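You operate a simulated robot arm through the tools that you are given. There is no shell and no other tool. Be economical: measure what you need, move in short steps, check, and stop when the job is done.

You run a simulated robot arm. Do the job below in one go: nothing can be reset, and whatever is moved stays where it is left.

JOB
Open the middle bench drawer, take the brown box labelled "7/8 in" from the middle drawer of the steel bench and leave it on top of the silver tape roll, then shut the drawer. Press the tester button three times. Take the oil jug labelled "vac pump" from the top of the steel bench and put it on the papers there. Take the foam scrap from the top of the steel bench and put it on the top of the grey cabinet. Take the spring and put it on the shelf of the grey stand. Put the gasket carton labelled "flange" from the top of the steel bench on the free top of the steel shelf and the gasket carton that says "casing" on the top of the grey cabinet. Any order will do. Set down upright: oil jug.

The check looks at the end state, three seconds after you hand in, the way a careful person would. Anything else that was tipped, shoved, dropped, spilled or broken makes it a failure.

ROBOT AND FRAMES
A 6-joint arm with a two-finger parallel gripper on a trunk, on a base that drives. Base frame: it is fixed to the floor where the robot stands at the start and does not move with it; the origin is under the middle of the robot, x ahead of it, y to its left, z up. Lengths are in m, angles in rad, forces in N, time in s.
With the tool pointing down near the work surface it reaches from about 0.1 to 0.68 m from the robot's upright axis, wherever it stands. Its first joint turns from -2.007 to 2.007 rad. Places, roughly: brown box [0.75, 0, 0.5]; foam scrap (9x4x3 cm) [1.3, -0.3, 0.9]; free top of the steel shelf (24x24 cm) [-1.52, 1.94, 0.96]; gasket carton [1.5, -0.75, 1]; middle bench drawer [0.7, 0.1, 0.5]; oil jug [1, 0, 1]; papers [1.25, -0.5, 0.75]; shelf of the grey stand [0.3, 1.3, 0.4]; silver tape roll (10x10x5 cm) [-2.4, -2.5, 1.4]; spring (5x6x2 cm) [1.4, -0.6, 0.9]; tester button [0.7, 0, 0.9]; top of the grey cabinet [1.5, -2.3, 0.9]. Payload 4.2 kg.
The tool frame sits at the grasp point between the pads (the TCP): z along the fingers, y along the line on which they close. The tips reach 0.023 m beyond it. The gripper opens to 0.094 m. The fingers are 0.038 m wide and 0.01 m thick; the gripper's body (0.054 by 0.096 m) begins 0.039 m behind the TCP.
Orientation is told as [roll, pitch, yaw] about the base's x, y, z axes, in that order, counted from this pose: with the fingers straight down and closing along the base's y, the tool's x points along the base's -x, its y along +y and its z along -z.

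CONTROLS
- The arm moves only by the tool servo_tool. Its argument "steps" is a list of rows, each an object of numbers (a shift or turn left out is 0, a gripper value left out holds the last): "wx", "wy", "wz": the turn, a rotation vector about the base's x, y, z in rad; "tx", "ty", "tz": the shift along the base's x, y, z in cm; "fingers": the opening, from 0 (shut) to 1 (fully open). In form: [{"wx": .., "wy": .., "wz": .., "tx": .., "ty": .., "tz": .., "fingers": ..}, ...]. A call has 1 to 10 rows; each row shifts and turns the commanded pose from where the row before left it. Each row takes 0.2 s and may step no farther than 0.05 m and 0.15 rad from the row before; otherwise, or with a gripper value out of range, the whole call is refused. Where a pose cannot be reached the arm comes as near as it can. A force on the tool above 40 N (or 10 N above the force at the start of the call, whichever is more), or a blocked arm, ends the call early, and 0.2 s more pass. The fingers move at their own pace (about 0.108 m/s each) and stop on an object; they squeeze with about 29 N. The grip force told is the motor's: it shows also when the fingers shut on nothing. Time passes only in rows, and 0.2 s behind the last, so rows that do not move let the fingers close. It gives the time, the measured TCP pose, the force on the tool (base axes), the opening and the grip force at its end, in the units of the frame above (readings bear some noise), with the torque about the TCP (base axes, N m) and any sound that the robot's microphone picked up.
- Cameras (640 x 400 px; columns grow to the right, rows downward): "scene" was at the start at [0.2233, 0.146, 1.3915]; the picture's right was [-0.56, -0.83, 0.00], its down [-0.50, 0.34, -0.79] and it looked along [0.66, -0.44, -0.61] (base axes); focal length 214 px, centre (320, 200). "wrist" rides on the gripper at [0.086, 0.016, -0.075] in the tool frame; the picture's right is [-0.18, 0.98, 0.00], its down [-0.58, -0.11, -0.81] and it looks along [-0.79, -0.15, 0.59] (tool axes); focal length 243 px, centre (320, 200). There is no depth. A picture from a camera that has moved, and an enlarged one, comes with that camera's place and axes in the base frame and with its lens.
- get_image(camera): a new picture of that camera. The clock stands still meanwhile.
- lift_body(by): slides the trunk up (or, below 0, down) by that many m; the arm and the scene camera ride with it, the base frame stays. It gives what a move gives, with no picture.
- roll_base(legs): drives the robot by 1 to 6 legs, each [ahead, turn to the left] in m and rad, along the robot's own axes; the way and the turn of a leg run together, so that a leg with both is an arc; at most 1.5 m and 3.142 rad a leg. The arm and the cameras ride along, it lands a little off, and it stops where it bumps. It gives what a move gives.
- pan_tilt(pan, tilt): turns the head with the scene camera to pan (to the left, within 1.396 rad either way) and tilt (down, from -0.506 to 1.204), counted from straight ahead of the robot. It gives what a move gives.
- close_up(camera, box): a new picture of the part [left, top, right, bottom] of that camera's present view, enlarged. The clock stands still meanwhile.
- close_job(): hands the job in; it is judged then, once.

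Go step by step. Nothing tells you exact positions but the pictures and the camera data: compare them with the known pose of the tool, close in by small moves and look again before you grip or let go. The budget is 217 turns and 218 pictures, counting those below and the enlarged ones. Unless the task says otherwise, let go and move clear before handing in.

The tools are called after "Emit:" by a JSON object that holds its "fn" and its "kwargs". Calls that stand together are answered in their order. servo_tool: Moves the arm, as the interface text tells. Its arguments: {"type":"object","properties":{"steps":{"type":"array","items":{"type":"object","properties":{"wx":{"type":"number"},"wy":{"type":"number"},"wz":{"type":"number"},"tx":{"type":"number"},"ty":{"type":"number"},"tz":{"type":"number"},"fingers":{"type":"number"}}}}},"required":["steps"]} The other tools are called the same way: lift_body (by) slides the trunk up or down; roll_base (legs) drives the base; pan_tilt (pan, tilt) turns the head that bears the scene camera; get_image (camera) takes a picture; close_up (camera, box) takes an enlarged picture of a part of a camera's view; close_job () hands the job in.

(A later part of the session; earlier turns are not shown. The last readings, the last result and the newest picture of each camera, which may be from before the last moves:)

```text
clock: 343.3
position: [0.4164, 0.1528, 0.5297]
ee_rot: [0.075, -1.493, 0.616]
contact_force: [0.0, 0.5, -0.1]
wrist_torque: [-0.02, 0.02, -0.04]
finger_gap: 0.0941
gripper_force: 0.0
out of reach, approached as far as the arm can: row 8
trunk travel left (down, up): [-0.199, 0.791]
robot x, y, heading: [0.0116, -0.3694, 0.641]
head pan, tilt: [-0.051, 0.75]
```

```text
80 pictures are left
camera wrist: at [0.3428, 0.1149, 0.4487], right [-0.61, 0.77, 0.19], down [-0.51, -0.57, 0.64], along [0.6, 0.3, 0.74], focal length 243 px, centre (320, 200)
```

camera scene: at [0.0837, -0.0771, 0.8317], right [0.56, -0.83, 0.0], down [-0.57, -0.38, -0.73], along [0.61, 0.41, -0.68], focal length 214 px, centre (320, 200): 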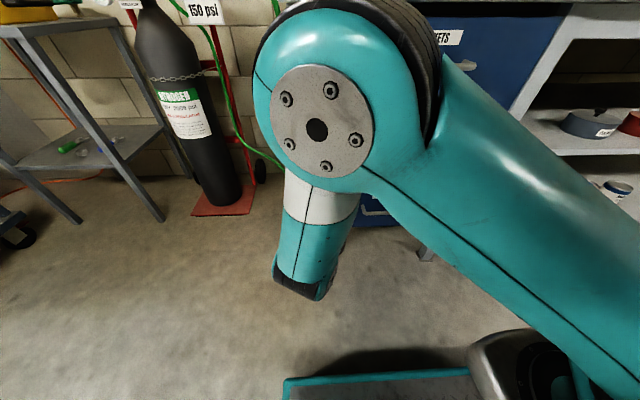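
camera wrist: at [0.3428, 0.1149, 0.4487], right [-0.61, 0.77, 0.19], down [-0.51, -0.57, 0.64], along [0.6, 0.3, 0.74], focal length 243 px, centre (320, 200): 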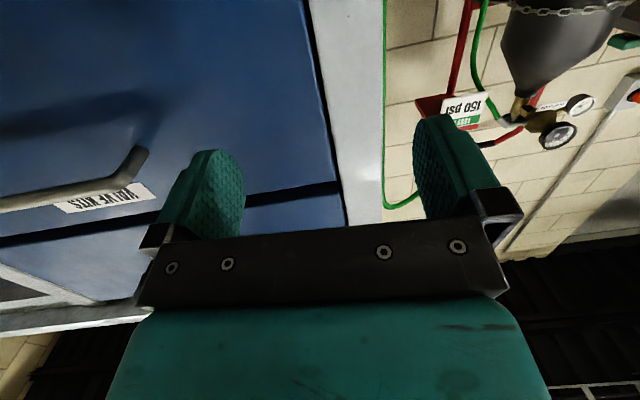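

I'll back the base 15 cm for a less folded arm, then shift the tool right to face the handle.

Emit:
{"fn": "roll_base", "kwargs": {"legs": [[-0.15, 0]]}}

Emit:
{"fn": "servo_tool", "kwargs": {"steps": [{"tx": 3.0, "ty": -3.0, "tz": -0.2}, {"tx": 3.0, "ty": -3.0}, {"tx": 3.0, "ty": -3.0}, {"tx": 3.2, "ty": -3.0}, {"tx": 3.2, "ty": -3.0}, {"tx": 3.2, "ty": -3.0}, {}]}}

Emit:
{"fn": "get_image", "kwargs": {"camera": "scene"}}

Emit:
{"fn": "get_image", "kwargs": {"camera": "wrist"}}

```text
clock: 344.6
position: [0.2948, 0.0628, 0.5293]
ee_rot: [0.077, -1.491, 0.616]
contact_force: [-0.3, 0.4, 0.4]
wrist_torque: [0.0, 0.0, 0.0]
finger_gap: 0.094
gripper_force: 0.0
trunk travel left (down, up): [-0.199, 0.791]
robot x, y, heading: [-0.1112, -0.4573, 0.641]
head pan, tilt: [-0.051, 0.75]
```

```text
clock: 346.2
position: [0.5001, -0.0719, 0.5583]
ee_rot: [0.079, -1.492, 0.614]
contact_force: [-0.6, -0.8, 0.4]
wrist_torque: [0.01, 0.0, -0.03]
finger_gap: 0.094
gripper_force: 0.0
out of reach, approached as far as the arm can: row 1, 2, 3, 4, 5
trunk travel left (down, up): [-0.199, 0.791]
robot x, y, heading: [-0.1096, -0.4587, 0.642]
head pan, tilt: [-0.051, 0.75]
```

```text
79 pictures are left
camera scene: at [-0.0368, -0.1666, 0.8317], right [0.56, -0.83, 0.0], down [-0.57, -0.38, -0.73], along [0.61, 0.41, -0.68], focal length 214 px, centre (320, 200)
```

scene: 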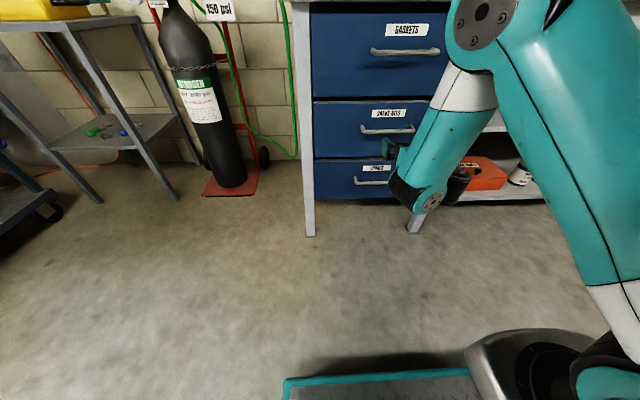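

```text
78 pictures are left
camera wrist: at [0.4258, -0.1094, 0.4778], right [-0.62, 0.77, 0.19], down [-0.51, -0.57, 0.64], along [0.6, 0.3, 0.74], focal length 243 px, centre (320, 200)
```

wrist: 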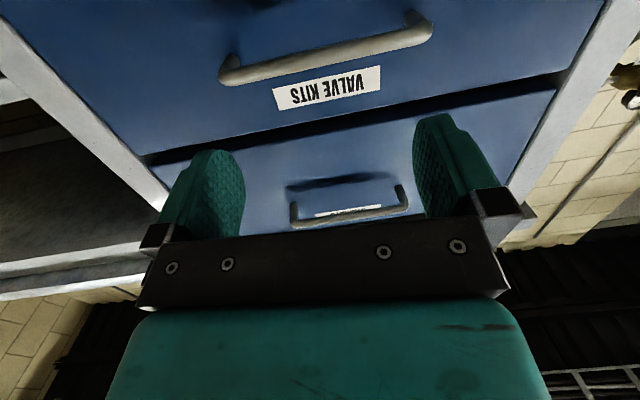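

Emit:
{"fn": "close_up", "kwargs": {"camera": "scene", "box": [300, 80, 460, 200]}}

Emit:
{"fn": "close_up", "kwargs": {"camera": "wrist", "box": [200, 0, 460, 130]}}

```text
3.33 times, centred on (380, 140) of scene
camera zoom: at [-0.0368, -0.1666, 0.8317], right [0.56, -0.83, 0.0], down [-0.57, -0.38, -0.73], along [0.61, 0.41, -0.68], focal length 715 px, centre (120, 400)
```

zoom: 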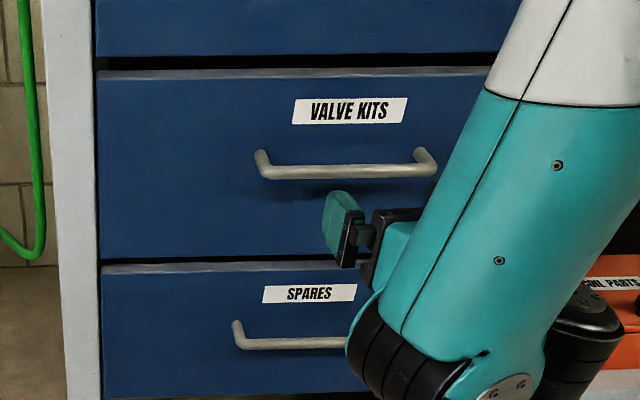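

```text
2.46 times, centred on (330, 65) of wrist
camera zoom: at [0.4258, -0.1094, 0.4778], right [-0.62, 0.77, 0.19], down [-0.51, -0.57, 0.64], along [0.6, 0.3, 0.74], focal length 597 px, centre (295, 532)
```

zoom: 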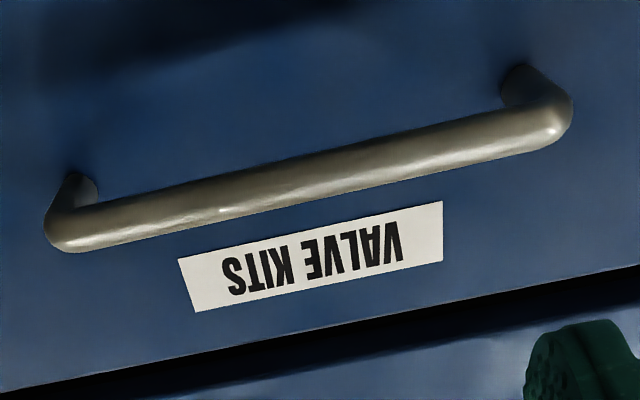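

The bar is at n≈0.472 from the base frame's bench normal, z≈0.543, so about 11 cm ahead and 1.5 cm below the tool. Rolling the tool a quarter-turn so it closes vertically.

Emit:
{"fn": "servo_tool", "kwargs": {"steps": [{"wx": 0.1128, "wy": 0.0875}, {"wx": 0.1128, "wy": 0.0875}, {"wx": 0.1128, "wy": 0.0875}, {"wx": 0.1128, "wy": 0.0875}, {"wx": 0.1128, "wy": 0.0875}, {"wx": 0.1128, "wy": 0.0875}, {"wx": 0.1128, "wy": 0.0875}, {"wx": 0.1128, "wy": 0.0875}, {"wx": 0.1128, "wy": 0.0875}, {"wx": 0.1128, "wy": 0.0875}]}}

Emit:
{"fn": "servo_tool", "kwargs": {"steps": [{"wx": 0.1128, "wy": 0.0875}, {"tx": -0.8, "ty": 1.0, "tz": -0.7}, {"tz": -0.7}, {}]}}

Emit:
{"fn": "get_image", "kwargs": {"camera": "wrist"}}

Emit:
{"fn": "get_image", "kwargs": {"camera": "scene"}}

```text
clock: 348.4
position: [0.5091, -0.0725, 0.5574]
ee_rot: [1.569, -0.19, -0.828]
contact_force: [-0.3, -0.1, 0.7]
wrist_torque: [-0.02, 0.02, 0.05]
finger_gap: 0.0938
gripper_force: 0.0
out of reach, approached as far as the arm can: row 5, 7, 8
trunk travel left (down, up): [-0.199, 0.791]
robot x, y, heading: [-0.1088, -0.4602, 0.639]
head pan, tilt: [-0.051, 0.75]
```

```text
clock: 349.4
position: [0.5008, -0.061, 0.5445]
ee_rot: [1.577, -0.051, -0.83]
contact_force: [-0.6, 0.2, -0.1]
wrist_torque: [-0.02, -0.04, 0.0]
finger_gap: 0.0939
gripper_force: 0.0
trunk travel left (down, up): [-0.199, 0.791]
robot x, y, heading: [-0.1086, -0.4582, 0.64]
head pan, tilt: [-0.051, 0.75]
```

```text
75 pictures are left
camera wrist: at [0.3868, -0.0451, 0.5545], right [0.09, -0.1, 0.99], down [-0.2, -0.98, -0.09], along [0.98, -0.19, -0.1], focal length 243 px, centre (320, 200)
```

wrist: 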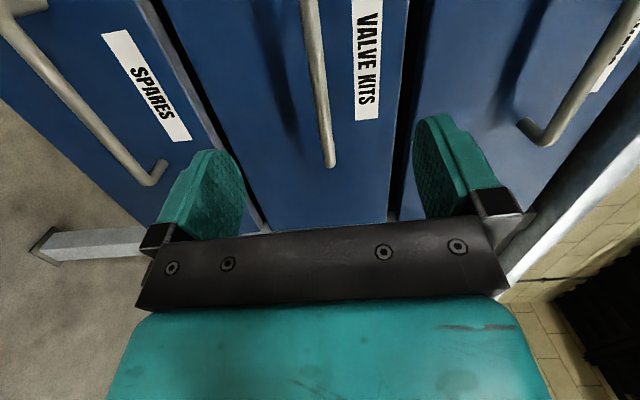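

```text
74 pictures are left
camera scene: at [-0.0368, -0.1666, 0.8317], right [0.56, -0.83, 0.0], down [-0.57, -0.38, -0.73], along [0.61, 0.41, -0.68], focal length 214 px, centre (320, 200)
```

scene: 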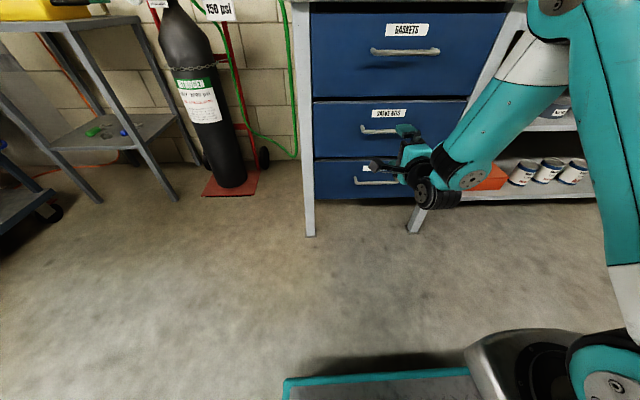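

Well aligned vertically (bar z≈0.546). Straighten heading and move in 9.5 cm.

Emit:
{"fn": "servo_tool", "kwargs": {"steps": [{"wz": -0.1, "tx": 0.5, "ty": 0.4}, {"tx": 2.4, "ty": 1.8}, {"tx": 2.4, "ty": 1.8}, {"tx": 1.6, "ty": 1.2}, {}]}}

Emit:
{"fn": "get_image", "kwargs": {"camera": "wrist"}}

Emit:
{"fn": "close_up", "kwargs": {"camera": "scene", "box": [320, 90, 480, 210]}}

```text
clock: 350.6
position: [0.5293, -0.0341, 0.5273]
ee_rot: [1.582, -0.05, -0.868]
contact_force: [-0.5, -0.2, -0.2]
wrist_torque: [-0.01, -0.01, 0.0]
finger_gap: 0.0941
gripper_force: 0.1
out of reach, approached as far as the arm can: row 1, 2, 3, 4
trunk travel left (down, up): [-0.199, 0.791]
robot x, y, heading: [-0.1098, -0.4585, 0.641]
head pan, tilt: [-0.051, 0.75]
```

```text
73 pictures are left
camera wrist: at [0.4154, -0.0145, 0.5372], right [0.08, -0.11, 0.99], down [-0.23, -0.97, -0.09], along [0.97, -0.23, -0.1], focal length 243 px, centre (320, 200)
```

wrist: 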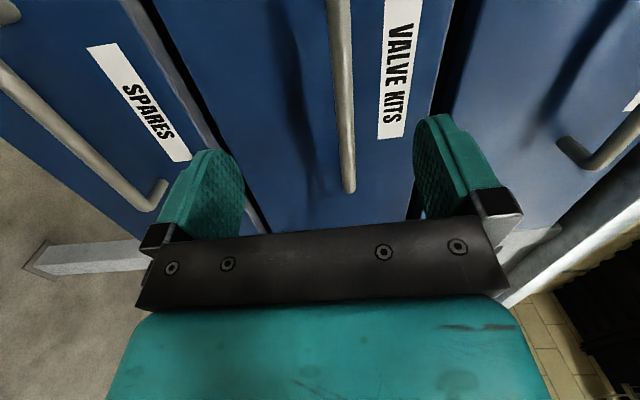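

```text
3.33 times, centred on (400, 150) of scene
camera zoom: at [-0.0367, -0.1666, 0.8317], right [0.56, -0.83, 0.0], down [-0.57, -0.38, -0.73], along [0.61, 0.41, -0.68], focal length 715 px, centre (53, 367)
```

zoom: 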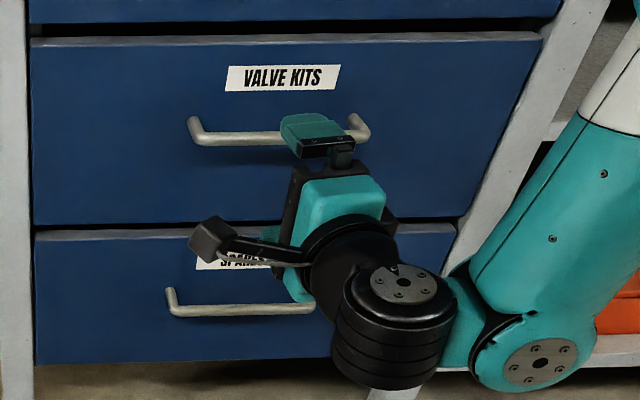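

The arm is at a joint limit there, so I'll use the trunk and base for the rest: up 1.9 cm, forward 5.5 cm.

Emit:
{"fn": "lift_body", "kwargs": {"by": 0.019}}

Emit:
{"fn": "roll_base", "kwargs": {"legs": [[0.05, 0]]}}

Emit:
{"fn": "get_image", "kwargs": {"camera": "wrist"}}

Emit:
{"fn": "close_up", "kwargs": {"camera": "scene", "box": [320, 90, 480, 210]}}

```text
clock: 351.3
position: [0.5284, -0.0341, 0.5459]
ee_rot: [1.582, -0.05, -0.867]
contact_force: [-0.6, 0.0, 1.1]
wrist_torque: [0.03, 0.0, -0.02]
finger_gap: 0.0941
gripper_force: 0.1
trunk travel left (down, up): [-0.218, 0.772]
robot x, y, heading: [-0.1109, -0.4625, 0.641]
head pan, tilt: [-0.051, 0.75]
```

```text
clock: 352.2
position: [0.5673, -0.0031, 0.5462]
ee_rot: [1.582, -0.05, -0.867]
contact_force: [-0.1, -0.4, 0.2]
wrist_torque: [-0.01, 0.02, 0.01]
finger_gap: 0.094
gripper_force: 0.1
trunk travel left (down, up): [-0.218, 0.772]
robot x, y, heading: [-0.0709, -0.4288, 0.637]
head pan, tilt: [-0.051, 0.75]
```

```text
71 pictures are left
camera wrist: at [0.4541, 0.0163, 0.5563], right [0.08, -0.11, 0.99], down [-0.23, -0.97, -0.09], along [0.97, -0.22, -0.1], focal length 243 px, centre (320, 200)
```

wrist: 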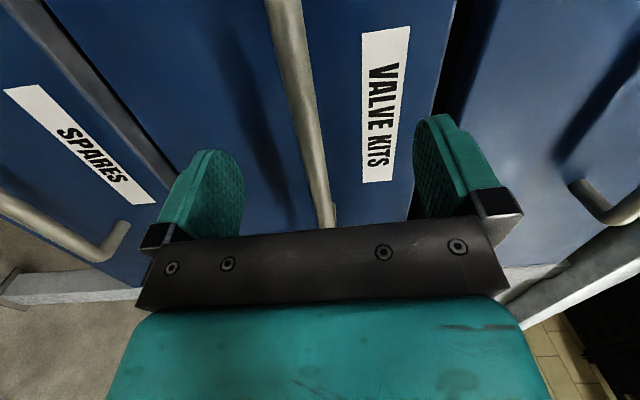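

```text
3.33 times, centred on (400, 150) of scene
camera zoom: at [0.0023, -0.1367, 0.8507], right [0.56, -0.83, 0.0], down [-0.57, -0.38, -0.73], along [0.61, 0.41, -0.68], focal length 715 px, centre (53, 367)
```

zoom: 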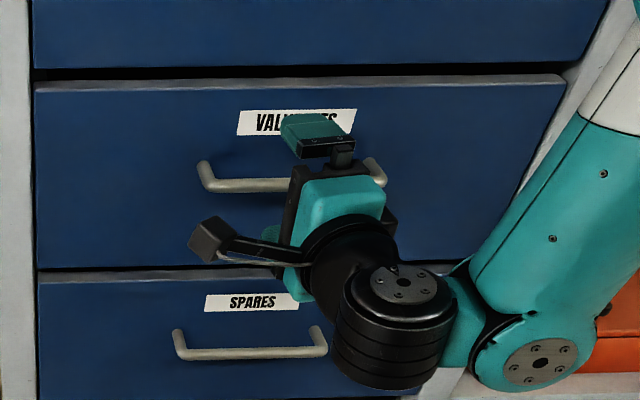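

Bar is centred but near the fingertips; one more centimetre forward, then grip.

Emit:
{"fn": "roll_base", "kwargs": {"legs": [[0.012, 0]]}}

Emit:
{"fn": "servo_tool", "kwargs": {"steps": [{"fingers": 0}, {}, {}, {}]}}

Emit:
{"fn": "get_image", "kwargs": {"camera": "wrist"}}

```text
clock: 353.0
position: [0.576, 0.0041, 0.5468]
ee_rot: [1.583, -0.05, -0.866]
contact_force: [0.5, 1.0, 0.0]
wrist_torque: [0.01, -0.03, 0.02]
finger_gap: 0.094
gripper_force: 0.2
trunk travel left (down, up): [-0.218, 0.772]
robot x, y, heading: [-0.0602, -0.4233, 0.641]
head pan, tilt: [-0.051, 0.75]
```

```text
clock: 354.0
position: [0.5781, 0.0039, 0.5442]
ee_rot: [1.577, -0.049, -0.865]
contact_force: [0.1, -1.6, -31.9]
wrist_torque: [1.42, 1.24, -0.1]
finger_gap: 0.0135
gripper_force: 44.5
trunk travel left (down, up): [-0.218, 0.772]
robot x, y, heading: [-0.0653, -0.4195, 0.64]
head pan, tilt: [-0.051, 0.75]
```

```text
69 pictures are left
camera wrist: at [0.4636, 0.0235, 0.5538], right [0.08, -0.11, 0.99], down [-0.23, -0.97, -0.08], along [0.97, -0.22, -0.11], focal length 243 px, centre (320, 200)
```

wrist: 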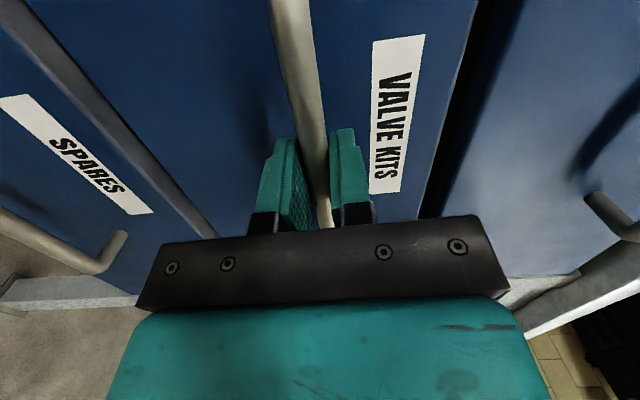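

Gripped the bar. Relieving the vertical strain slightly, then pulling by driving back.

Emit:
{"fn": "lift_body", "kwargs": {"by": -0.003}}

Emit:
{"fn": "roll_base", "kwargs": {"legs": [[-0.1, 0]]}}

Emit:
{"fn": "get_image", "kwargs": {"camera": "scene"}}

```text
clock: 354.5
position: [0.5773, 0.0047, 0.543]
ee_rot: [1.58, -0.049, -0.867]
contact_force: [-7.7, -6.3, -19.1]
wrist_torque: [1.39, 1.09, -0.19]
finger_gap: 0.0135
gripper_force: 44.9
trunk travel left (down, up): [-0.215, 0.775]
robot x, y, heading: [-0.0622, -0.4221, 0.645]
head pan, tilt: [-0.051, 0.75]
```

```text
clock: 355.6
position: [0.494, -0.056, 0.5421]
ee_rot: [1.583, -0.05, -0.865]
contact_force: [3.2, -2.4, -12.9]
wrist_torque: [1.37, 1.12, -0.81]
finger_gap: 0.0136
gripper_force: 45.0
trunk travel left (down, up): [-0.215, 0.775]
robot x, y, heading: [-0.145, -0.486, 0.648]
head pan, tilt: [-0.051, 0.75]
```

```text
68 pictures are left
camera scene: at [-0.0722, -0.1922, 0.8477], right [0.56, -0.83, 0.0], down [-0.57, -0.38, -0.73], along [0.61, 0.41, -0.68], focal length 214 px, centre (320, 200)
```

scene: 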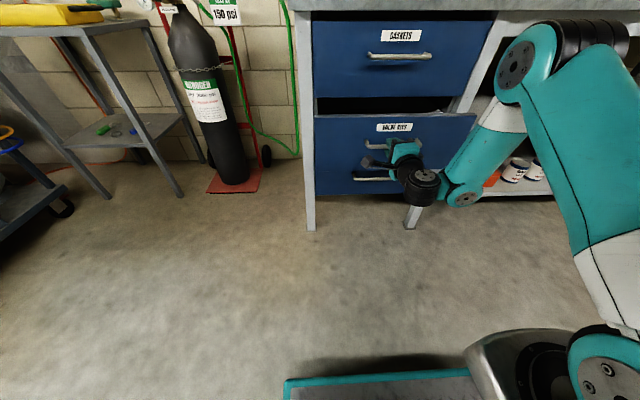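

The drawer is opening. Pulling further.

Emit:
{"fn": "roll_base", "kwargs": {"legs": [[-0.17, 0]]}}

Emit:
{"fn": "get_image", "kwargs": {"camera": "scene"}}

```text
clock: 357.1
position: [0.3528, -0.1596, 0.5441]
ee_rot: [1.582, -0.051, -0.859]
contact_force: [-6.9, 7.7, -6.0]
wrist_torque: [1.37, 1.06, -0.34]
finger_gap: 0.0134
gripper_force: 45.2
trunk travel left (down, up): [-0.215, 0.775]
robot x, y, heading: [-0.2815, -0.5901, 0.651]
head pan, tilt: [-0.051, 0.75]
```

```text
67 pictures are left
camera scene: at [-0.2114, -0.2962, 0.8476], right [0.56, -0.83, 0.0], down [-0.56, -0.38, -0.73], along [0.6, 0.41, -0.68], focal length 214 px, centre (320, 200)
```

scene: 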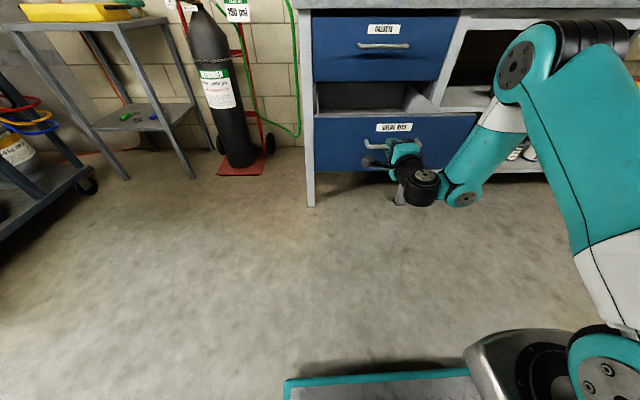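

The drawer is about 28 cm open. Releasing the handle and backing off, then raising to look inside.

Emit:
{"fn": "servo_tool", "kwargs": {"steps": [{"fingers": 0.6}, {}, {}]}}

Emit:
{"fn": "roll_base", "kwargs": {"legs": [[-0.12, 0]]}}

Emit:
{"fn": "lift_body", "kwargs": {"by": 0.4}}

Emit:
{"fn": "lift_body", "kwargs": {"by": 0.25}}

Emit:
{"fn": "get_image", "kwargs": {"camera": "scene"}}

```text
clock: 357.9
position: [0.352, -0.1596, 0.5436]
ee_rot: [1.583, -0.051, -0.859]
contact_force: [0.1, 1.3, 0.5]
wrist_torque: [-0.01, 0.01, -0.01]
finger_gap: 0.0566
gripper_force: 0.0
trunk travel left (down, up): [-0.215, 0.775]
robot x, y, heading: [-0.2829, -0.5913, 0.643]
head pan, tilt: [-0.051, 0.75]
```

```text
clock: 359.1
position: [0.2566, -0.232, 0.5444]
ee_rot: [1.583, -0.051, -0.855]
contact_force: [1.3, 0.1, 0.3]
wrist_torque: [-0.01, -0.01, 0.03]
finger_gap: 0.0565
gripper_force: 0.1
trunk travel left (down, up): [-0.215, 0.775]
robot x, y, heading: [-0.3764, -0.6583, 0.649]
head pan, tilt: [-0.051, 0.75]
```

```text
clock: 363.0
position: [0.2565, -0.2323, 0.9434]
ee_rot: [1.584, -0.05, -0.857]
contact_force: [-0.4, 1.0, 0.7]
wrist_torque: [0.03, -0.01, -0.02]
finger_gap: 0.0565
gripper_force: 0.0
trunk travel left (down, up): [-0.615, 0.375]
robot x, y, heading: [-0.3772, -0.6603, 0.652]
head pan, tilt: [-0.051, 0.75]
```

```text
clock: 365.6
position: [0.2569, -0.2308, 1.1938]
ee_rot: [1.582, -0.051, -0.859]
contact_force: [-0.5, 0.9, -0.3]
wrist_torque: [0.0, -0.03, 0.01]
finger_gap: 0.0562
gripper_force: 0.1
trunk travel left (down, up): [-0.865, 0.125]
robot x, y, heading: [-0.3779, -0.6661, 0.649]
head pan, tilt: [-0.051, 0.75]
```

```text
66 pictures are left
camera scene: at [-0.3072, -0.3687, 1.4977], right [0.56, -0.83, 0.0], down [-0.56, -0.38, -0.73], along [0.6, 0.41, -0.68], focal length 214 px, centre (320, 200)
```

scene: 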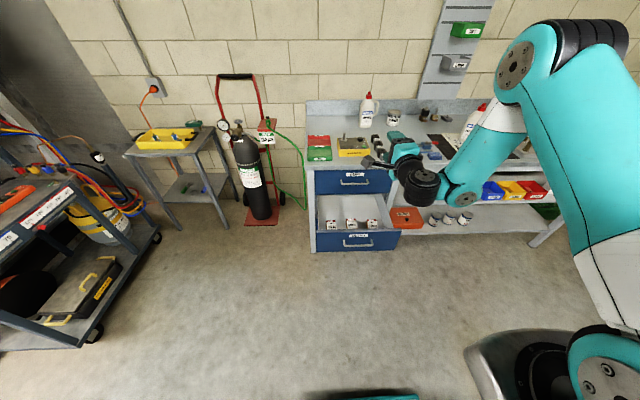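

Emit:
{"fn": "close_up", "kwargs": {"camera": "scene", "box": [300, 180, 420, 260]}}

```text
5.00 times, centred on (360, 220) of scene
camera zoom: at [-0.3072, -0.3687, 1.4977], right [0.56, -0.83, 0.0], down [-0.56, -0.38, -0.73], along [0.6, 0.41, -0.68], focal length 1072 px, centre (120, 100)
```

zoom: 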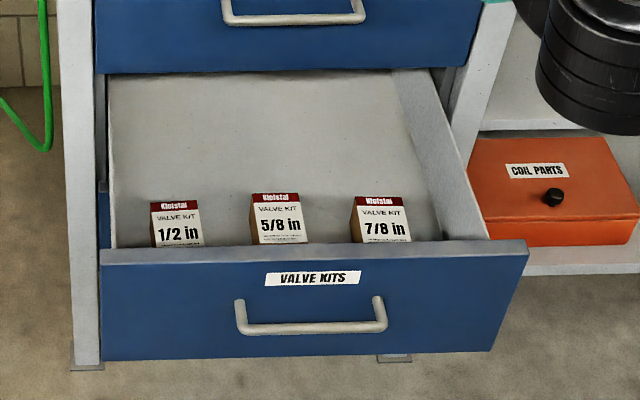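

The "7/8 in" box is the right-hand one, just behind the front panel. Restoring the tool to point down, closing sideways.

Emit:
{"fn": "servo_tool", "kwargs": {"steps": [{"wx": -0.117, "wy": -0.0908}, {"wx": -0.117, "wy": -0.0908}, {"wx": -0.117, "wy": -0.0908}, {"wx": -0.117, "wy": -0.0908}, {"wx": -0.117, "wy": -0.0908}, {"wx": -0.117, "wy": -0.0908}, {"wx": -0.117, "wy": -0.0908}, {"wx": -0.117, "wy": -0.0908}, {"wx": -0.117, "wy": -0.0908}, {"wx": -0.117, "wy": -0.0908}]}}

Emit:
{"fn": "servo_tool", "kwargs": {"steps": [{"wx": -0.0667, "wy": -0.0518}, {"wx": -0.085, "wy": 0.118, "tx": -1.5, "ty": -1.1}, {"wx": -0.085, "wy": 0.118, "tx": -1.5, "ty": -1.1}, {"wx": -0.085, "wy": 0.118, "tx": -1.5, "ty": -1.1}, {"wx": -0.085, "wy": 0.118, "tx": -1.5, "ty": -1.1}, {"wx": -0.085, "wy": 0.118, "tx": -1.5, "ty": -1.1}, {"wx": -0.085, "wy": 0.118, "tx": -1.5, "ty": -1.1}, {"wx": -0.085, "wy": 0.118, "tx": -1.5, "ty": -1.1}, {"wx": -0.085, "wy": 0.118, "tx": -1.5, "ty": -1.1}]}}

Emit:
{"fn": "servo_tool", "kwargs": {"steps": [{"wx": -0.085, "wy": 0.118}, {"wx": -0.085, "wy": 0.118}, {}]}}

```text
clock: 367.8
position: [0.2444, -0.2452, 1.1843]
ee_rot: [0.668, -1.509, 0.008]
contact_force: [-1.1, 0.3, -0.3]
wrist_torque: [-0.03, 0.01, 0.0]
finger_gap: 0.0564
gripper_force: 0.1
out of reach, approached as far as the arm can: row 2, 4, 6, 8, 10
trunk travel left (down, up): [-0.865, 0.125]
robot x, y, heading: [-0.3765, -0.6629, 0.648]
head pan, tilt: [-0.051, 0.75]
```

```text
clock: 369.8
position: [0.001, -0.4491, 0.8718]
ee_rot: [0.029, -0.369, 0.672]
contact_force: [-0.4, 0.2, -0.5]
wrist_torque: [0.03, 0.01, -0.02]
finger_gap: 0.0564
gripper_force: 0.0
out of reach, approached as far as the arm can: row 2, 3, 4, 5, 6, 7, 8, 9
trunk travel left (down, up): [-0.865, 0.125]
robot x, y, heading: [-0.3802, -0.6626, 0.648]
head pan, tilt: [-0.051, 0.75]
```

```text
clock: 370.6
position: [-0.0323, -0.4567, 0.8574]
ee_rot: [0.089, -0.312, 0.676]
contact_force: [-0.2, -1.0, 0.0]
wrist_torque: [-0.01, 0.01, 0.03]
finger_gap: 0.0566
gripper_force: 0.0
out of reach, approached as far as the arm can: row 1, 2
trunk travel left (down, up): [-0.865, 0.125]
robot x, y, heading: [-0.378, -0.6662, 0.649]
head pan, tilt: [-0.051, 0.75]
```

Emit:
{"fn": "get_image", "kwargs": {"camera": "scene"}}

Emit:
{"fn": "get_image", "kwargs": {"camera": "wrist"}}

```text
64 pictures are left
camera scene: at [-0.3072, -0.3688, 1.4977], right [0.56, -0.83, 0.0], down [-0.56, -0.38, -0.73], along [0.6, 0.41, -0.68], focal length 214 px, centre (320, 200)
```

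scene: 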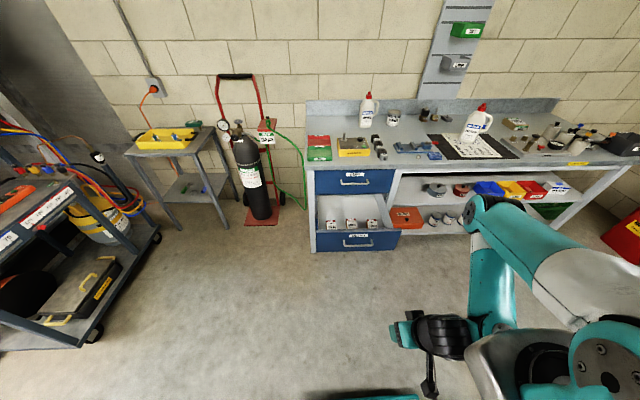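

```text
63 pictures are left
camera wrist: at [-0.1208, -0.5146, 0.9031], right [-0.5, 0.86, 0.14], down [0.35, 0.05, 0.93], along [0.79, 0.51, -0.33], focal length 243 px, centre (320, 200)
```

wrist: 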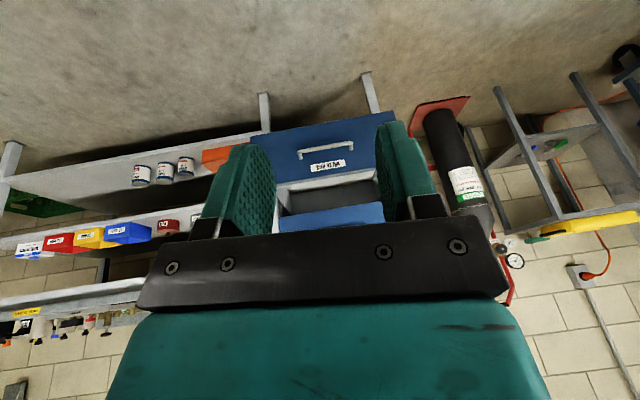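

Emit:
{"fn": "servo_tool", "kwargs": {"steps": [{}, {}, {}]}}

```text
clock: 371.4
position: [-0.0318, -0.4578, 0.8586]
ee_rot: [0.089, -0.311, 0.676]
contact_force: [-0.3, 1.2, 0.9]
wrist_torque: [-0.01, -0.01, 0.01]
finger_gap: 0.0563
gripper_force: 0.0
trunk travel left (down, up): [-0.865, 0.125]
robot x, y, heading: [-0.3776, -0.6625, 0.653]
head pan, tilt: [-0.051, 0.75]
```

Emit:
{"fn": "servo_tool", "kwargs": {"steps": [{"tx": 3.2, "ty": 2.4, "tz": 1}, {"tx": 3.2, "ty": 2.4, "tz": 1}, {"tx": 3.2, "ty": 2.4, "tz": 2}, {"tx": 3.2, "ty": 2.4, "tz": 2}, {"tx": 3.2, "ty": 2.4, "tz": 2}, {"tx": 2, "ty": 1.5, "tz": 3}, {}]}}

Emit:
{"fn": "get_image", "kwargs": {"camera": "scene"}}

```text
clock: 373.0
position: [0.1458, -0.322, 0.9711]
ee_rot: [0.087, -0.313, 0.678]
contact_force: [-0.2, -0.1, 0.7]
wrist_torque: [-0.01, 0.0, 0.0]
finger_gap: 0.0567
gripper_force: 0.0
out of reach, approached as far as the arm can: row 1, 2
trunk travel left (down, up): [-0.865, 0.125]
robot x, y, heading: [-0.3783, -0.6613, 0.647]
head pan, tilt: [-0.051, 0.75]
```

```text
62 pictures are left
camera scene: at [-0.3072, -0.3687, 1.4977], right [0.56, -0.83, 0.0], down [-0.56, -0.38, -0.73], along [0.6, 0.41, -0.68], focal length 214 px, centre (320, 200)
```

scene: 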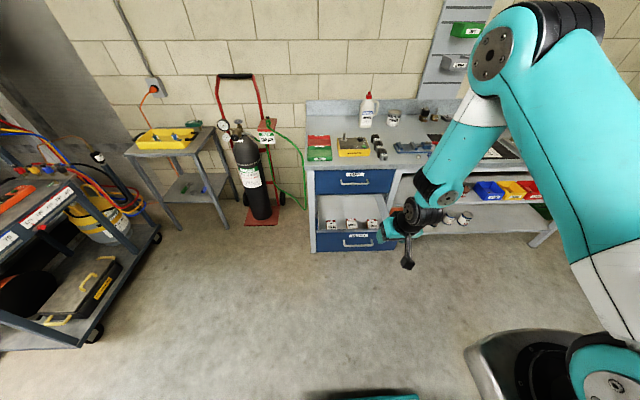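

Arm is back in its normal posture. Levelling the tool and driving up to the open drawer.

Emit:
{"fn": "servo_tool", "kwargs": {"steps": [{"wx": -0.085, "wy": 0.06, "tz": 2}, {"wx": -0.085, "wy": 0.06, "tz": 2}, {"wx": -0.085, "wy": 0.06, "tz": 2}, {}]}}

Emit:
{"fn": "roll_base", "kwargs": {"legs": [[0.42, 0]]}}

Emit:
{"fn": "get_image", "kwargs": {"camera": "wrist"}}

Emit:
{"fn": "get_image", "kwargs": {"camera": "scene"}}

```text
clock: 374.0
position: [0.1478, -0.323, 1.0285]
ee_rot: [0.003, -0.012, 0.691]
contact_force: [-0.6, 0.2, 0.0]
wrist_torque: [-0.03, -0.01, -0.01]
finger_gap: 0.0565
gripper_force: 0.0
trunk travel left (down, up): [-0.865, 0.125]
robot x, y, heading: [-0.3786, -0.6617, 0.647]
head pan, tilt: [-0.051, 0.75]
```

```text
clock: 376.5
position: [0.477, -0.0757, 1.0285]
ee_rot: [0.003, -0.014, 0.687]
contact_force: [-0.1, 0.2, 0.2]
wrist_torque: [0.03, 0.02, 0.02]
finger_gap: 0.0562
gripper_force: 0.0
trunk travel left (down, up): [-0.865, 0.125]
robot x, y, heading: [-0.0472, -0.4115, 0.645]
head pan, tilt: [-0.051, 0.75]
```

```text
61 pictures are left
camera wrist: at [0.3994, -0.1179, 1.1006], right [-0.48, 0.88, 0.01], down [0.51, 0.28, 0.81], along [0.71, 0.39, -0.58], focal length 243 px, centre (320, 200)
```

wrist: 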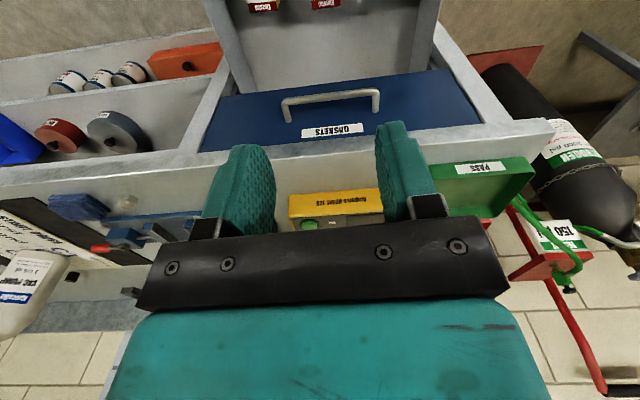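

```text
60 pictures are left
camera scene: at [0.0229, -0.1201, 1.4977], right [0.56, -0.83, 0.0], down [-0.56, -0.38, -0.73], along [0.61, 0.41, -0.68], focal length 214 px, centre (320, 200)
```

scene: 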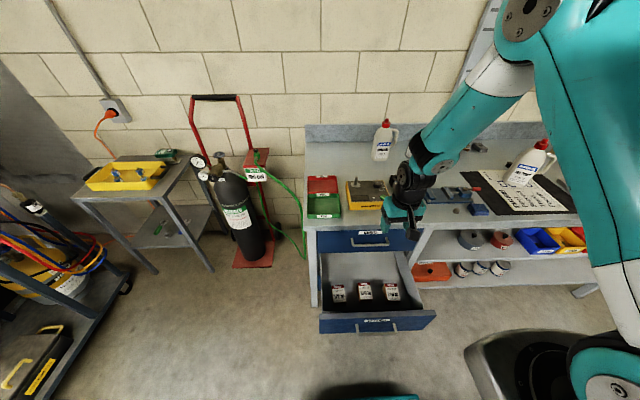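

Emit:
{"fn": "close_up", "kwargs": {"camera": "scene", "box": [310, 250, 440, 340]}}

```text
4.44 times, centred on (375, 295) of scene
camera zoom: at [0.0229, -0.1201, 1.4977], right [0.56, -0.83, 0.0], down [-0.56, -0.38, -0.73], along [0.61, 0.41, -0.68], focal length 953 px, centre (76, -222)
```

zoom: 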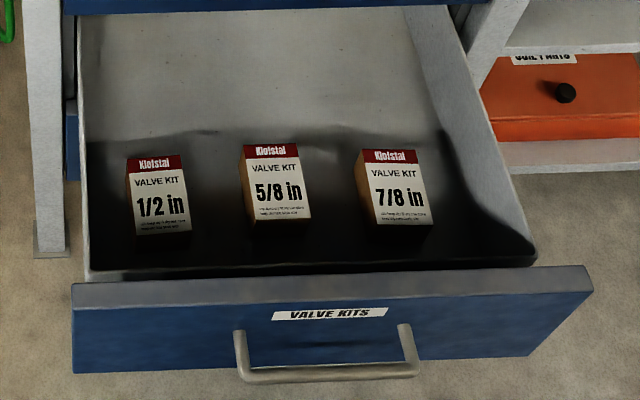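

The 7/8 box's top is at about z 0.505, centre (0.582,-0.152), 7.6 × 5.8 cm, long axis angle ≈0.57. I'll move above it and lower with the trunk.

Emit:
{"fn": "servo_tool", "kwargs": {"steps": [{"tx": 3.9, "ty": -2.3, "wz": -0.055, "fingers": 1}, {"tx": 3.9, "ty": -2.3, "wz": -0.055}, {"tx": 3.8, "ty": -2.4}, {"tz": -4}, {}]}}

Emit:
{"fn": "lift_body", "kwargs": {"by": -0.3}}

Emit:
{"fn": "get_image", "kwargs": {"camera": "wrist"}}

Emit:
{"fn": "get_image", "kwargs": {"camera": "scene"}}

```text
clock: 377.7
position: [0.5934, -0.1461, 0.9896]
ee_rot: [0.002, -0.013, 0.577]
contact_force: [0.6, 0.8, 0.5]
wrist_torque: [-0.01, -0.01, -0.03]
finger_gap: 0.0937
gripper_force: 0.1
trunk travel left (down, up): [-0.865, 0.125]
robot x, y, heading: [-0.0486, -0.411, 0.646]
head pan, tilt: [-0.051, 0.75]
```

```text
clock: 380.7
position: [0.5922, -0.1453, 0.6882]
ee_rot: [0.003, -0.013, 0.577]
contact_force: [0.2, -0.3, -0.6]
wrist_torque: [0.0, -0.03, -0.03]
finger_gap: 0.094
gripper_force: 0.0
trunk travel left (down, up): [-0.565, 0.425]
robot x, y, heading: [-0.0532, -0.4145, 0.647]
head pan, tilt: [-0.051, 0.75]
```

```text
58 pictures are left
camera wrist: at [0.5107, -0.1786, 0.7611], right [-0.38, 0.92, 0.01], down [0.54, 0.22, 0.81], along [0.75, 0.31, -0.58], focal length 243 px, centre (320, 200)
```

wrist: 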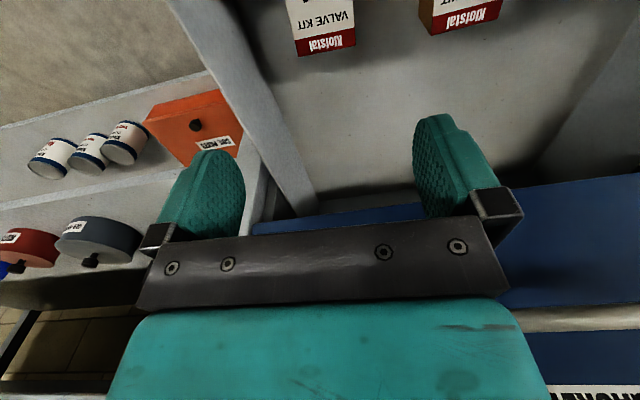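

```text
57 pictures are left
camera scene: at [0.0229, -0.1201, 1.1977], right [0.56, -0.83, 0.0], down [-0.56, -0.38, -0.73], along [0.61, 0.41, -0.68], focal length 214 px, centre (320, 200)
```

scene: 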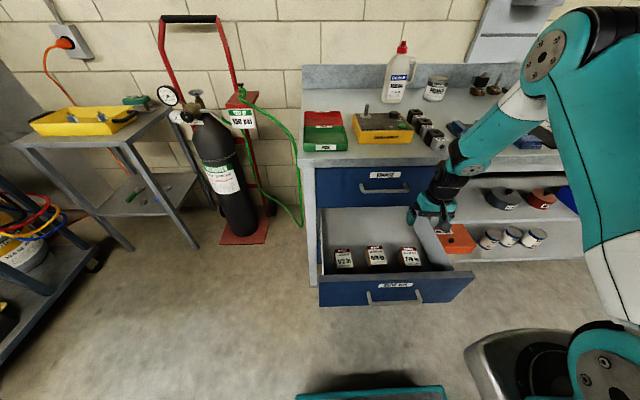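

Emit:
{"fn": "servo_tool", "kwargs": {"steps": [{"tx": -0.3, "ty": 0.4, "tz": -3}, {"tz": -3}, {}]}}

Emit:
{"fn": "get_image", "kwargs": {"camera": "wrist"}}

Emit:
{"fn": "close_up", "kwargs": {"camera": "scene", "box": [320, 190, 480, 310]}}

```text
clock: 381.5
position: [0.5898, -0.1417, 0.6288]
ee_rot: [0.003, -0.012, 0.578]
contact_force: [0.8, 0.1, 0.5]
wrist_torque: [0.01, -0.01, -0.01]
finger_gap: 0.0941
gripper_force: 0.1
trunk travel left (down, up): [-0.565, 0.425]
robot x, y, heading: [-0.0457, -0.4124, 0.645]
head pan, tilt: [-0.051, 0.75]
```

```text
56 pictures are left
camera wrist: at [0.5081, -0.1743, 0.701], right [-0.38, 0.92, 0.01], down [0.54, 0.22, 0.81], along [0.75, 0.31, -0.58], focal length 243 px, centre (320, 200)
```

wrist: 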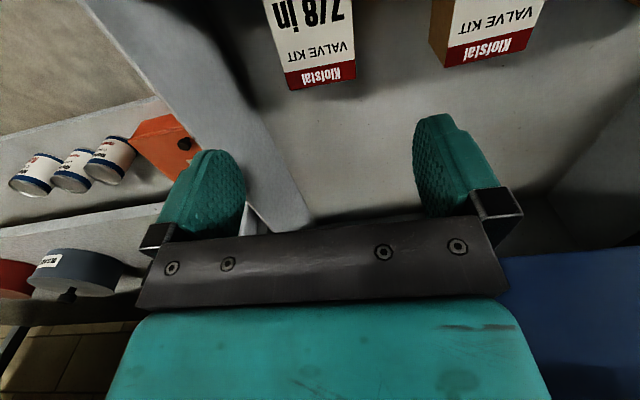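

```text
3.33 times, centred on (400, 250) of scene
camera zoom: at [0.0229, -0.1202, 1.1977], right [0.56, -0.83, 0.0], down [-0.56, -0.38, -0.73], along [0.61, 0.41, -0.68], focal length 715 px, centre (53, 33)
```

zoom: 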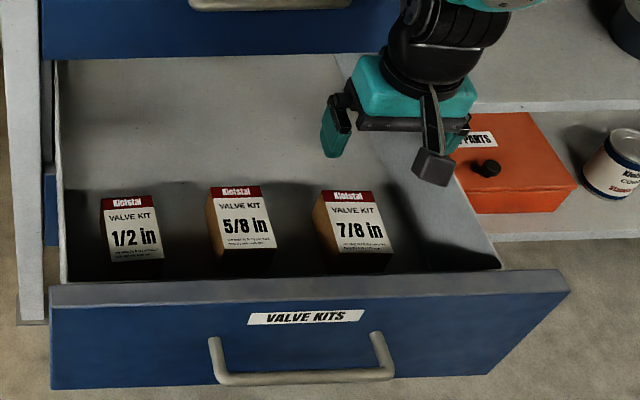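

Triangulated: box top z≈0.504, centred between the fingers, walls and neighbour clear by over 3 cm. Lowering.

Emit:
{"fn": "servo_tool", "kwargs": {"steps": [{"tz": -4}, {"tz": -4}, {"tz": -2}, {}]}}

Emit:
{"fn": "get_image", "kwargs": {"camera": "wrist"}}

Emit:
{"fn": "close_up", "kwargs": {"camera": "scene", "box": [320, 190, 480, 310]}}

```text
clock: 382.5
position: [0.5901, -0.1407, 0.5291]
ee_rot: [0.004, -0.011, 0.578]
contact_force: [0.5, 0.0, -0.5]
wrist_torque: [0.02, -0.03, -0.03]
finger_gap: 0.094
gripper_force: 0.1
trunk travel left (down, up): [-0.565, 0.425]
robot x, y, heading: [-0.0529, -0.4129, 0.644]
head pan, tilt: [-0.051, 0.75]
```

```text
54 pictures are left
camera wrist: at [0.5077, -0.174, 0.6019], right [-0.38, 0.92, 0.01], down [0.54, 0.22, 0.81], along [0.75, 0.31, -0.58], focal length 243 px, centre (320, 200)
```

wrist: 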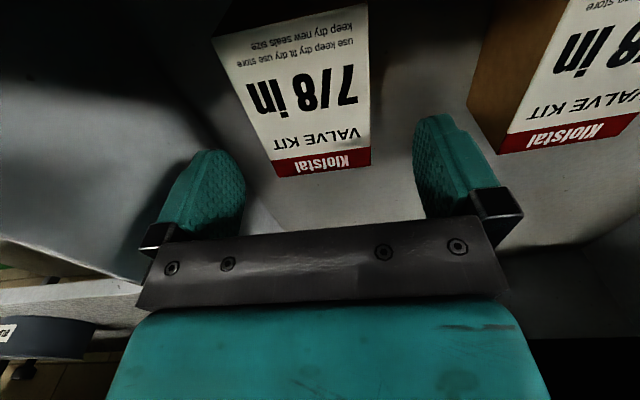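

```text
3.33 times, centred on (400, 250) of scene
camera zoom: at [0.0229, -0.1201, 1.1977], right [0.56, -0.83, 0.0], down [-0.56, -0.38, -0.73], along [0.61, 0.41, -0.68], focal length 715 px, centre (53, 33)
```

zoom: 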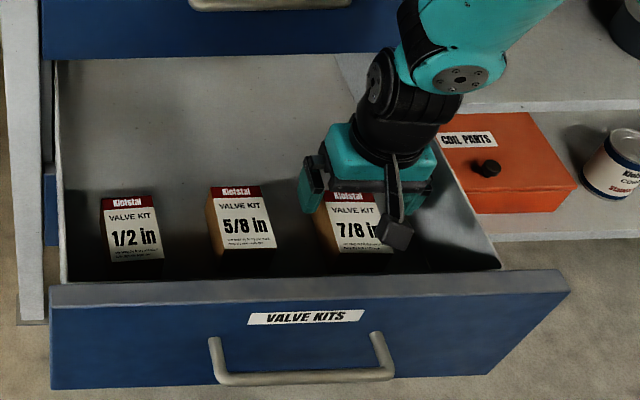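

Emit:
{"fn": "servo_tool", "kwargs": {"steps": [{"tx": -0.6, "ty": -0.45, "tz": -1.5}, {"tz": -1.5}, {"tz": -0.6}, {}]}}

Emit:
{"fn": "servo_tool", "kwargs": {"steps": [{"fingers": 0}, {}, {}, {"tz": 1}, {"tz": 3}, {"tz": 4}, {}]}}

Emit:
{"fn": "get_image", "kwargs": {"camera": "wrist"}}

```text
clock: 383.5
position: [0.5823, -0.1452, 0.4913]
ee_rot: [0.004, -0.013, 0.577]
contact_force: [-0.2, 0.4, 0.7]
wrist_torque: [-0.02, 0.01, -0.02]
finger_gap: 0.0941
gripper_force: 0.1
trunk travel left (down, up): [-0.565, 0.425]
robot x, y, heading: [-0.0524, -0.4144, 0.65]
head pan, tilt: [-0.051, 0.75]
```

```text
clock: 385.1
position: [0.5833, -0.145, 0.5741]
ee_rot: [0.002, -0.012, 0.578]
contact_force: [-0.9, -0.4, -1.9]
wrist_torque: [0.01, -0.02, 0.01]
finger_gap: 0.0576
gripper_force: 29.2
trunk travel left (down, up): [-0.565, 0.425]
robot x, y, heading: [-0.0527, -0.4154, 0.642]
head pan, tilt: [-0.051, 0.75]
```

```text
52 pictures are left
camera wrist: at [0.5017, -0.1777, 0.6465], right [-0.38, 0.92, 0.01], down [0.54, 0.22, 0.81], along [0.75, 0.31, -0.58], focal length 243 px, centre (320, 200)
```

wrist: 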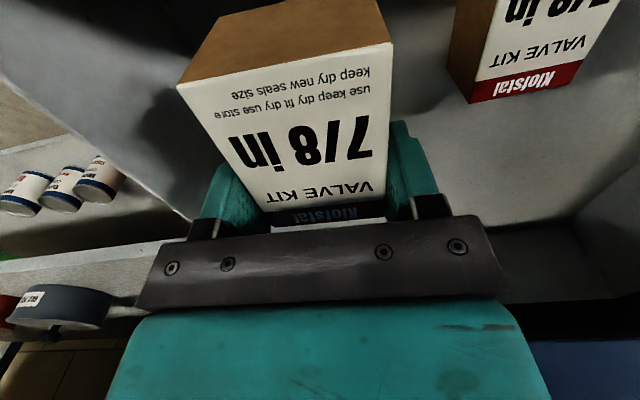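

Box held. Raising clear, backing off and turning toward the tape roll's area.

Emit:
{"fn": "lift_body", "kwargs": {"by": 0.4}}

Emit:
{"fn": "servo_tool", "kwargs": {"steps": [{"tz": 4.5}, {"tz": 4.5}, {"tx": -4, "ty": -1.6, "tz": 2}, {"tx": -4, "ty": -1.6, "tz": 2}, {"tx": -4, "ty": -1.6}, {"tx": -4, "ty": -1.6}]}}

Emit:
{"fn": "roll_base", "kwargs": {"legs": [[-0.4, 0], [0, -1.53], [0, -1.53]]}}

Emit:
{"fn": "pan_tilt", "kwargs": {"pan": 0.1, "tilt": 0.2}}

Emit:
{"fn": "get_image", "kwargs": {"camera": "scene"}}

```text
clock: 388.9
position: [0.5841, -0.1444, 0.9737]
ee_rot: [0.004, -0.013, 0.58]
contact_force: [0.1, 0.5, -1.4]
wrist_torque: [0.04, -0.03, 0.01]
finger_gap: 0.0579
gripper_force: 29.0
trunk travel left (down, up): [-0.965, 0.025]
robot x, y, heading: [-0.0499, -0.4164, 0.651]
head pan, tilt: [-0.051, 0.75]
```

```text
clock: 390.3
position: [0.4239, -0.2084, 1.104]
ee_rot: [0.004, -0.014, 0.578]
contact_force: [0.4, -0.8, -2.2]
wrist_torque: [0.03, -0.01, 0.01]
finger_gap: 0.0577
gripper_force: 29.5
trunk travel left (down, up): [-0.965, 0.025]
robot x, y, heading: [-0.051, -0.4125, 0.646]
head pan, tilt: [-0.051, 0.75]
```

```text
clock: 400.3
position: [-0.8347, -0.9036, 1.1043]
ee_rot: [0.003, -0.012, -2.481]
contact_force: [-1.0, -0.5, -2.4]
wrist_torque: [-0.04, 0.05, -0.01]
finger_gap: 0.0578
gripper_force: 29.3
trunk travel left (down, up): [-0.965, 0.025]
robot x, y, heading: [-0.3731, -0.6608, -2.411]
head pan, tilt: [-0.051, 0.75]
```

```text
clock: 401.3
position: [-0.8335, -0.9046, 1.1046]
ee_rot: [0.005, -0.011, -2.481]
contact_force: [0.3, -0.3, -3.1]
wrist_torque: [-0.06, 0.04, -0.02]
finger_gap: 0.0576
gripper_force: 28.8
trunk travel left (down, up): [-0.965, 0.025]
robot x, y, heading: [-0.377, -0.6655, -2.413]
head pan, tilt: [0.099, 0.201]
```

```text
51 pictures are left
camera scene: at [-0.4262, -0.9772, 1.6473], right [-0.74, 0.68, 0.0], down [0.14, 0.15, -0.98], along [-0.66, -0.72, -0.2], focal length 214 px, centre (320, 200)
```

scene: 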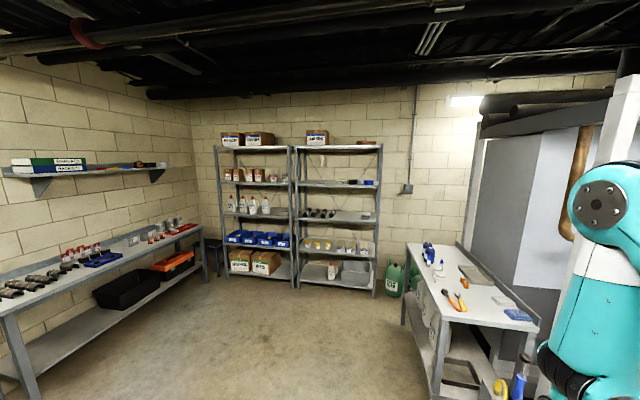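

Emit:
{"fn": "close_up", "kwargs": {"camera": "scene", "box": [285, 120, 395, 260]}}

```text
2.86 times, centred on (340, 190) of scene
camera zoom: at [-0.4262, -0.9772, 1.6473], right [-0.74, 0.68, 0.0], down [0.14, 0.15, -0.98], along [-0.66, -0.72, -0.2], focal length 613 px, centre (263, 229)
```

zoom: 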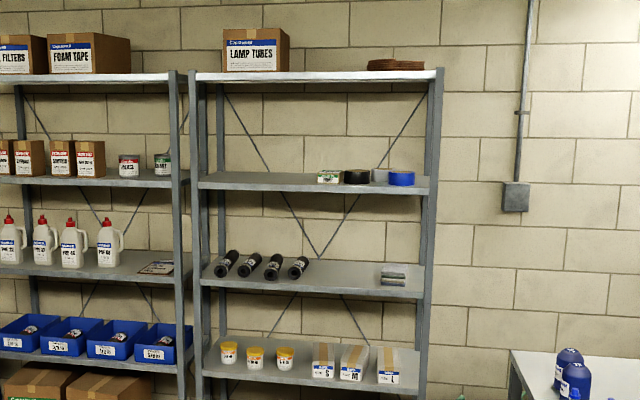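

The tape rolls are on the second shelf of the right rack: green, black, silver (a bit behind), blue. Driving nearer for a good look.

Emit:
{"fn": "roll_base", "kwargs": {"legs": [[0, 0.05], [1.45, 0], [0, -0.13]]}}

Emit:
{"fn": "pan_tilt", "kwargs": {"pan": -0.05, "tilt": 0.25}}

Emit:
{"fn": "get_image", "kwargs": {"camera": "scene"}}

```text
clock: 406.8
position: [-1.5561, -1.5981, 1.104]
ee_rot: [0.004, -0.01, -2.501]
contact_force: [-0.8, 0.6, -2.2]
wrist_torque: [-0.06, 0.01, 0.02]
finger_gap: 0.0578
gripper_force: 28.5
trunk travel left (down, up): [-0.965, 0.025]
robot x, y, heading: [-1.0922, -1.3637, -2.562]
head pan, tilt: [0.099, 0.201]
stopped in leg 2: the robot was blocked; the commanded pose is now the measured one
```

```text
clock: 407.5
position: [-1.5575, -1.5966, 1.1049]
ee_rot: [0.002, -0.008, -2.506]
contact_force: [0.2, 0.8, -3.4]
wrist_torque: [-0.02, 0.05, -0.02]
finger_gap: 0.0578
gripper_force: 28.8
trunk travel left (down, up): [-0.965, 0.025]
robot x, y, heading: [-1.0926, -1.3671, -2.561]
head pan, tilt: [-0.051, 0.25]
```

```text
49 pictures are left
camera scene: at [-1.1962, -1.6606, 1.6428], right [-0.51, 0.86, 0.0], down [0.21, 0.13, -0.97], along [-0.83, -0.49, -0.25], focal length 214 px, centre (320, 200)
```

scene: 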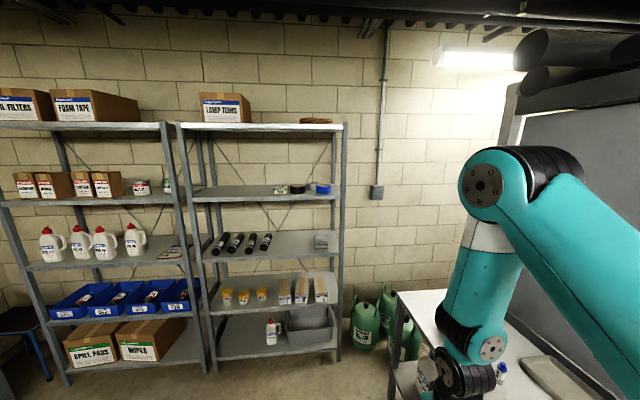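

I touched something on the right (the table leg or bucket). Backing off and checking.

Emit:
{"fn": "roll_base", "kwargs": {"legs": [[-0.2, 0]]}}

Emit:
{"fn": "pan_tilt", "kwargs": {"pan": -0.6, "tilt": 0.7}}

Emit:
{"fn": "get_image", "kwargs": {"camera": "scene"}}

```text
clock: 409.1
position: [-1.3941, -1.4905, 1.1041]
ee_rot: [0.003, -0.009, -2.503]
contact_force: [0.7, -0.9, -2.2]
wrist_torque: [-0.03, 0.06, 0.02]
finger_gap: 0.0581
gripper_force: 28.7
trunk travel left (down, up): [-0.965, 0.025]
robot x, y, heading: [-0.9317, -1.2586, -2.556]
head pan, tilt: [-0.051, 0.25]
```

```text
clock: 410.0
position: [-1.3954, -1.4913, 1.1051]
ee_rot: [0.003, -0.008, -2.503]
contact_force: [-0.1, 0.2, -2.4]
wrist_torque: [-0.05, 0.04, 0.03]
finger_gap: 0.0579
gripper_force: 29.1
trunk travel left (down, up): [-0.965, 0.025]
robot x, y, heading: [-0.9295, -1.2589, -2.556]
head pan, tilt: [-0.6, 0.7]
```

```text
48 pictures are left
camera scene: at [-1.0381, -1.5049, 1.602], right [0.01, 1.0, 0.0], down [0.64, -0.01, -0.77], along [-0.77, 0.01, -0.64], focal length 214 px, centre (320, 200)
```

scene: 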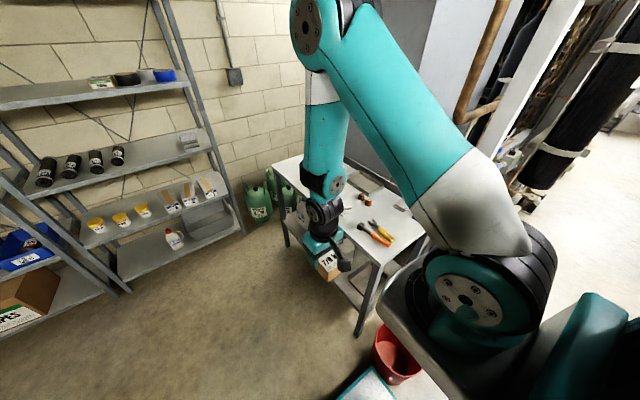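

Emit:
{"fn": "close_up", "kwargs": {"camera": "scene", "box": [320, 280, 480, 400]}}

```text
3.33 times, centred on (400, 340) of scene
camera zoom: at [-1.0381, -1.5049, 1.602], right [0.01, 1.0, 0.0], down [0.64, -0.01, -0.77], along [-0.77, 0.01, -0.64], focal length 715 px, centre (53, -267)
```

zoom: 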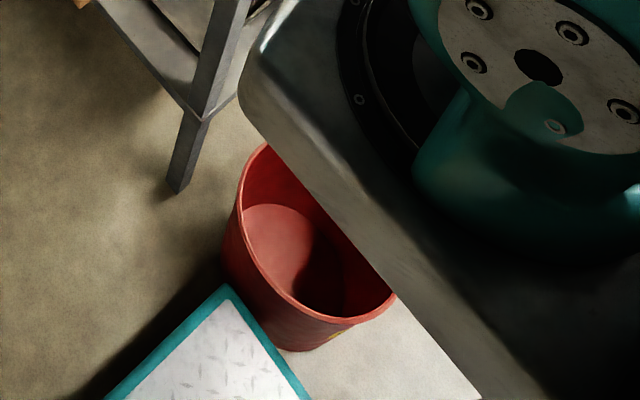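

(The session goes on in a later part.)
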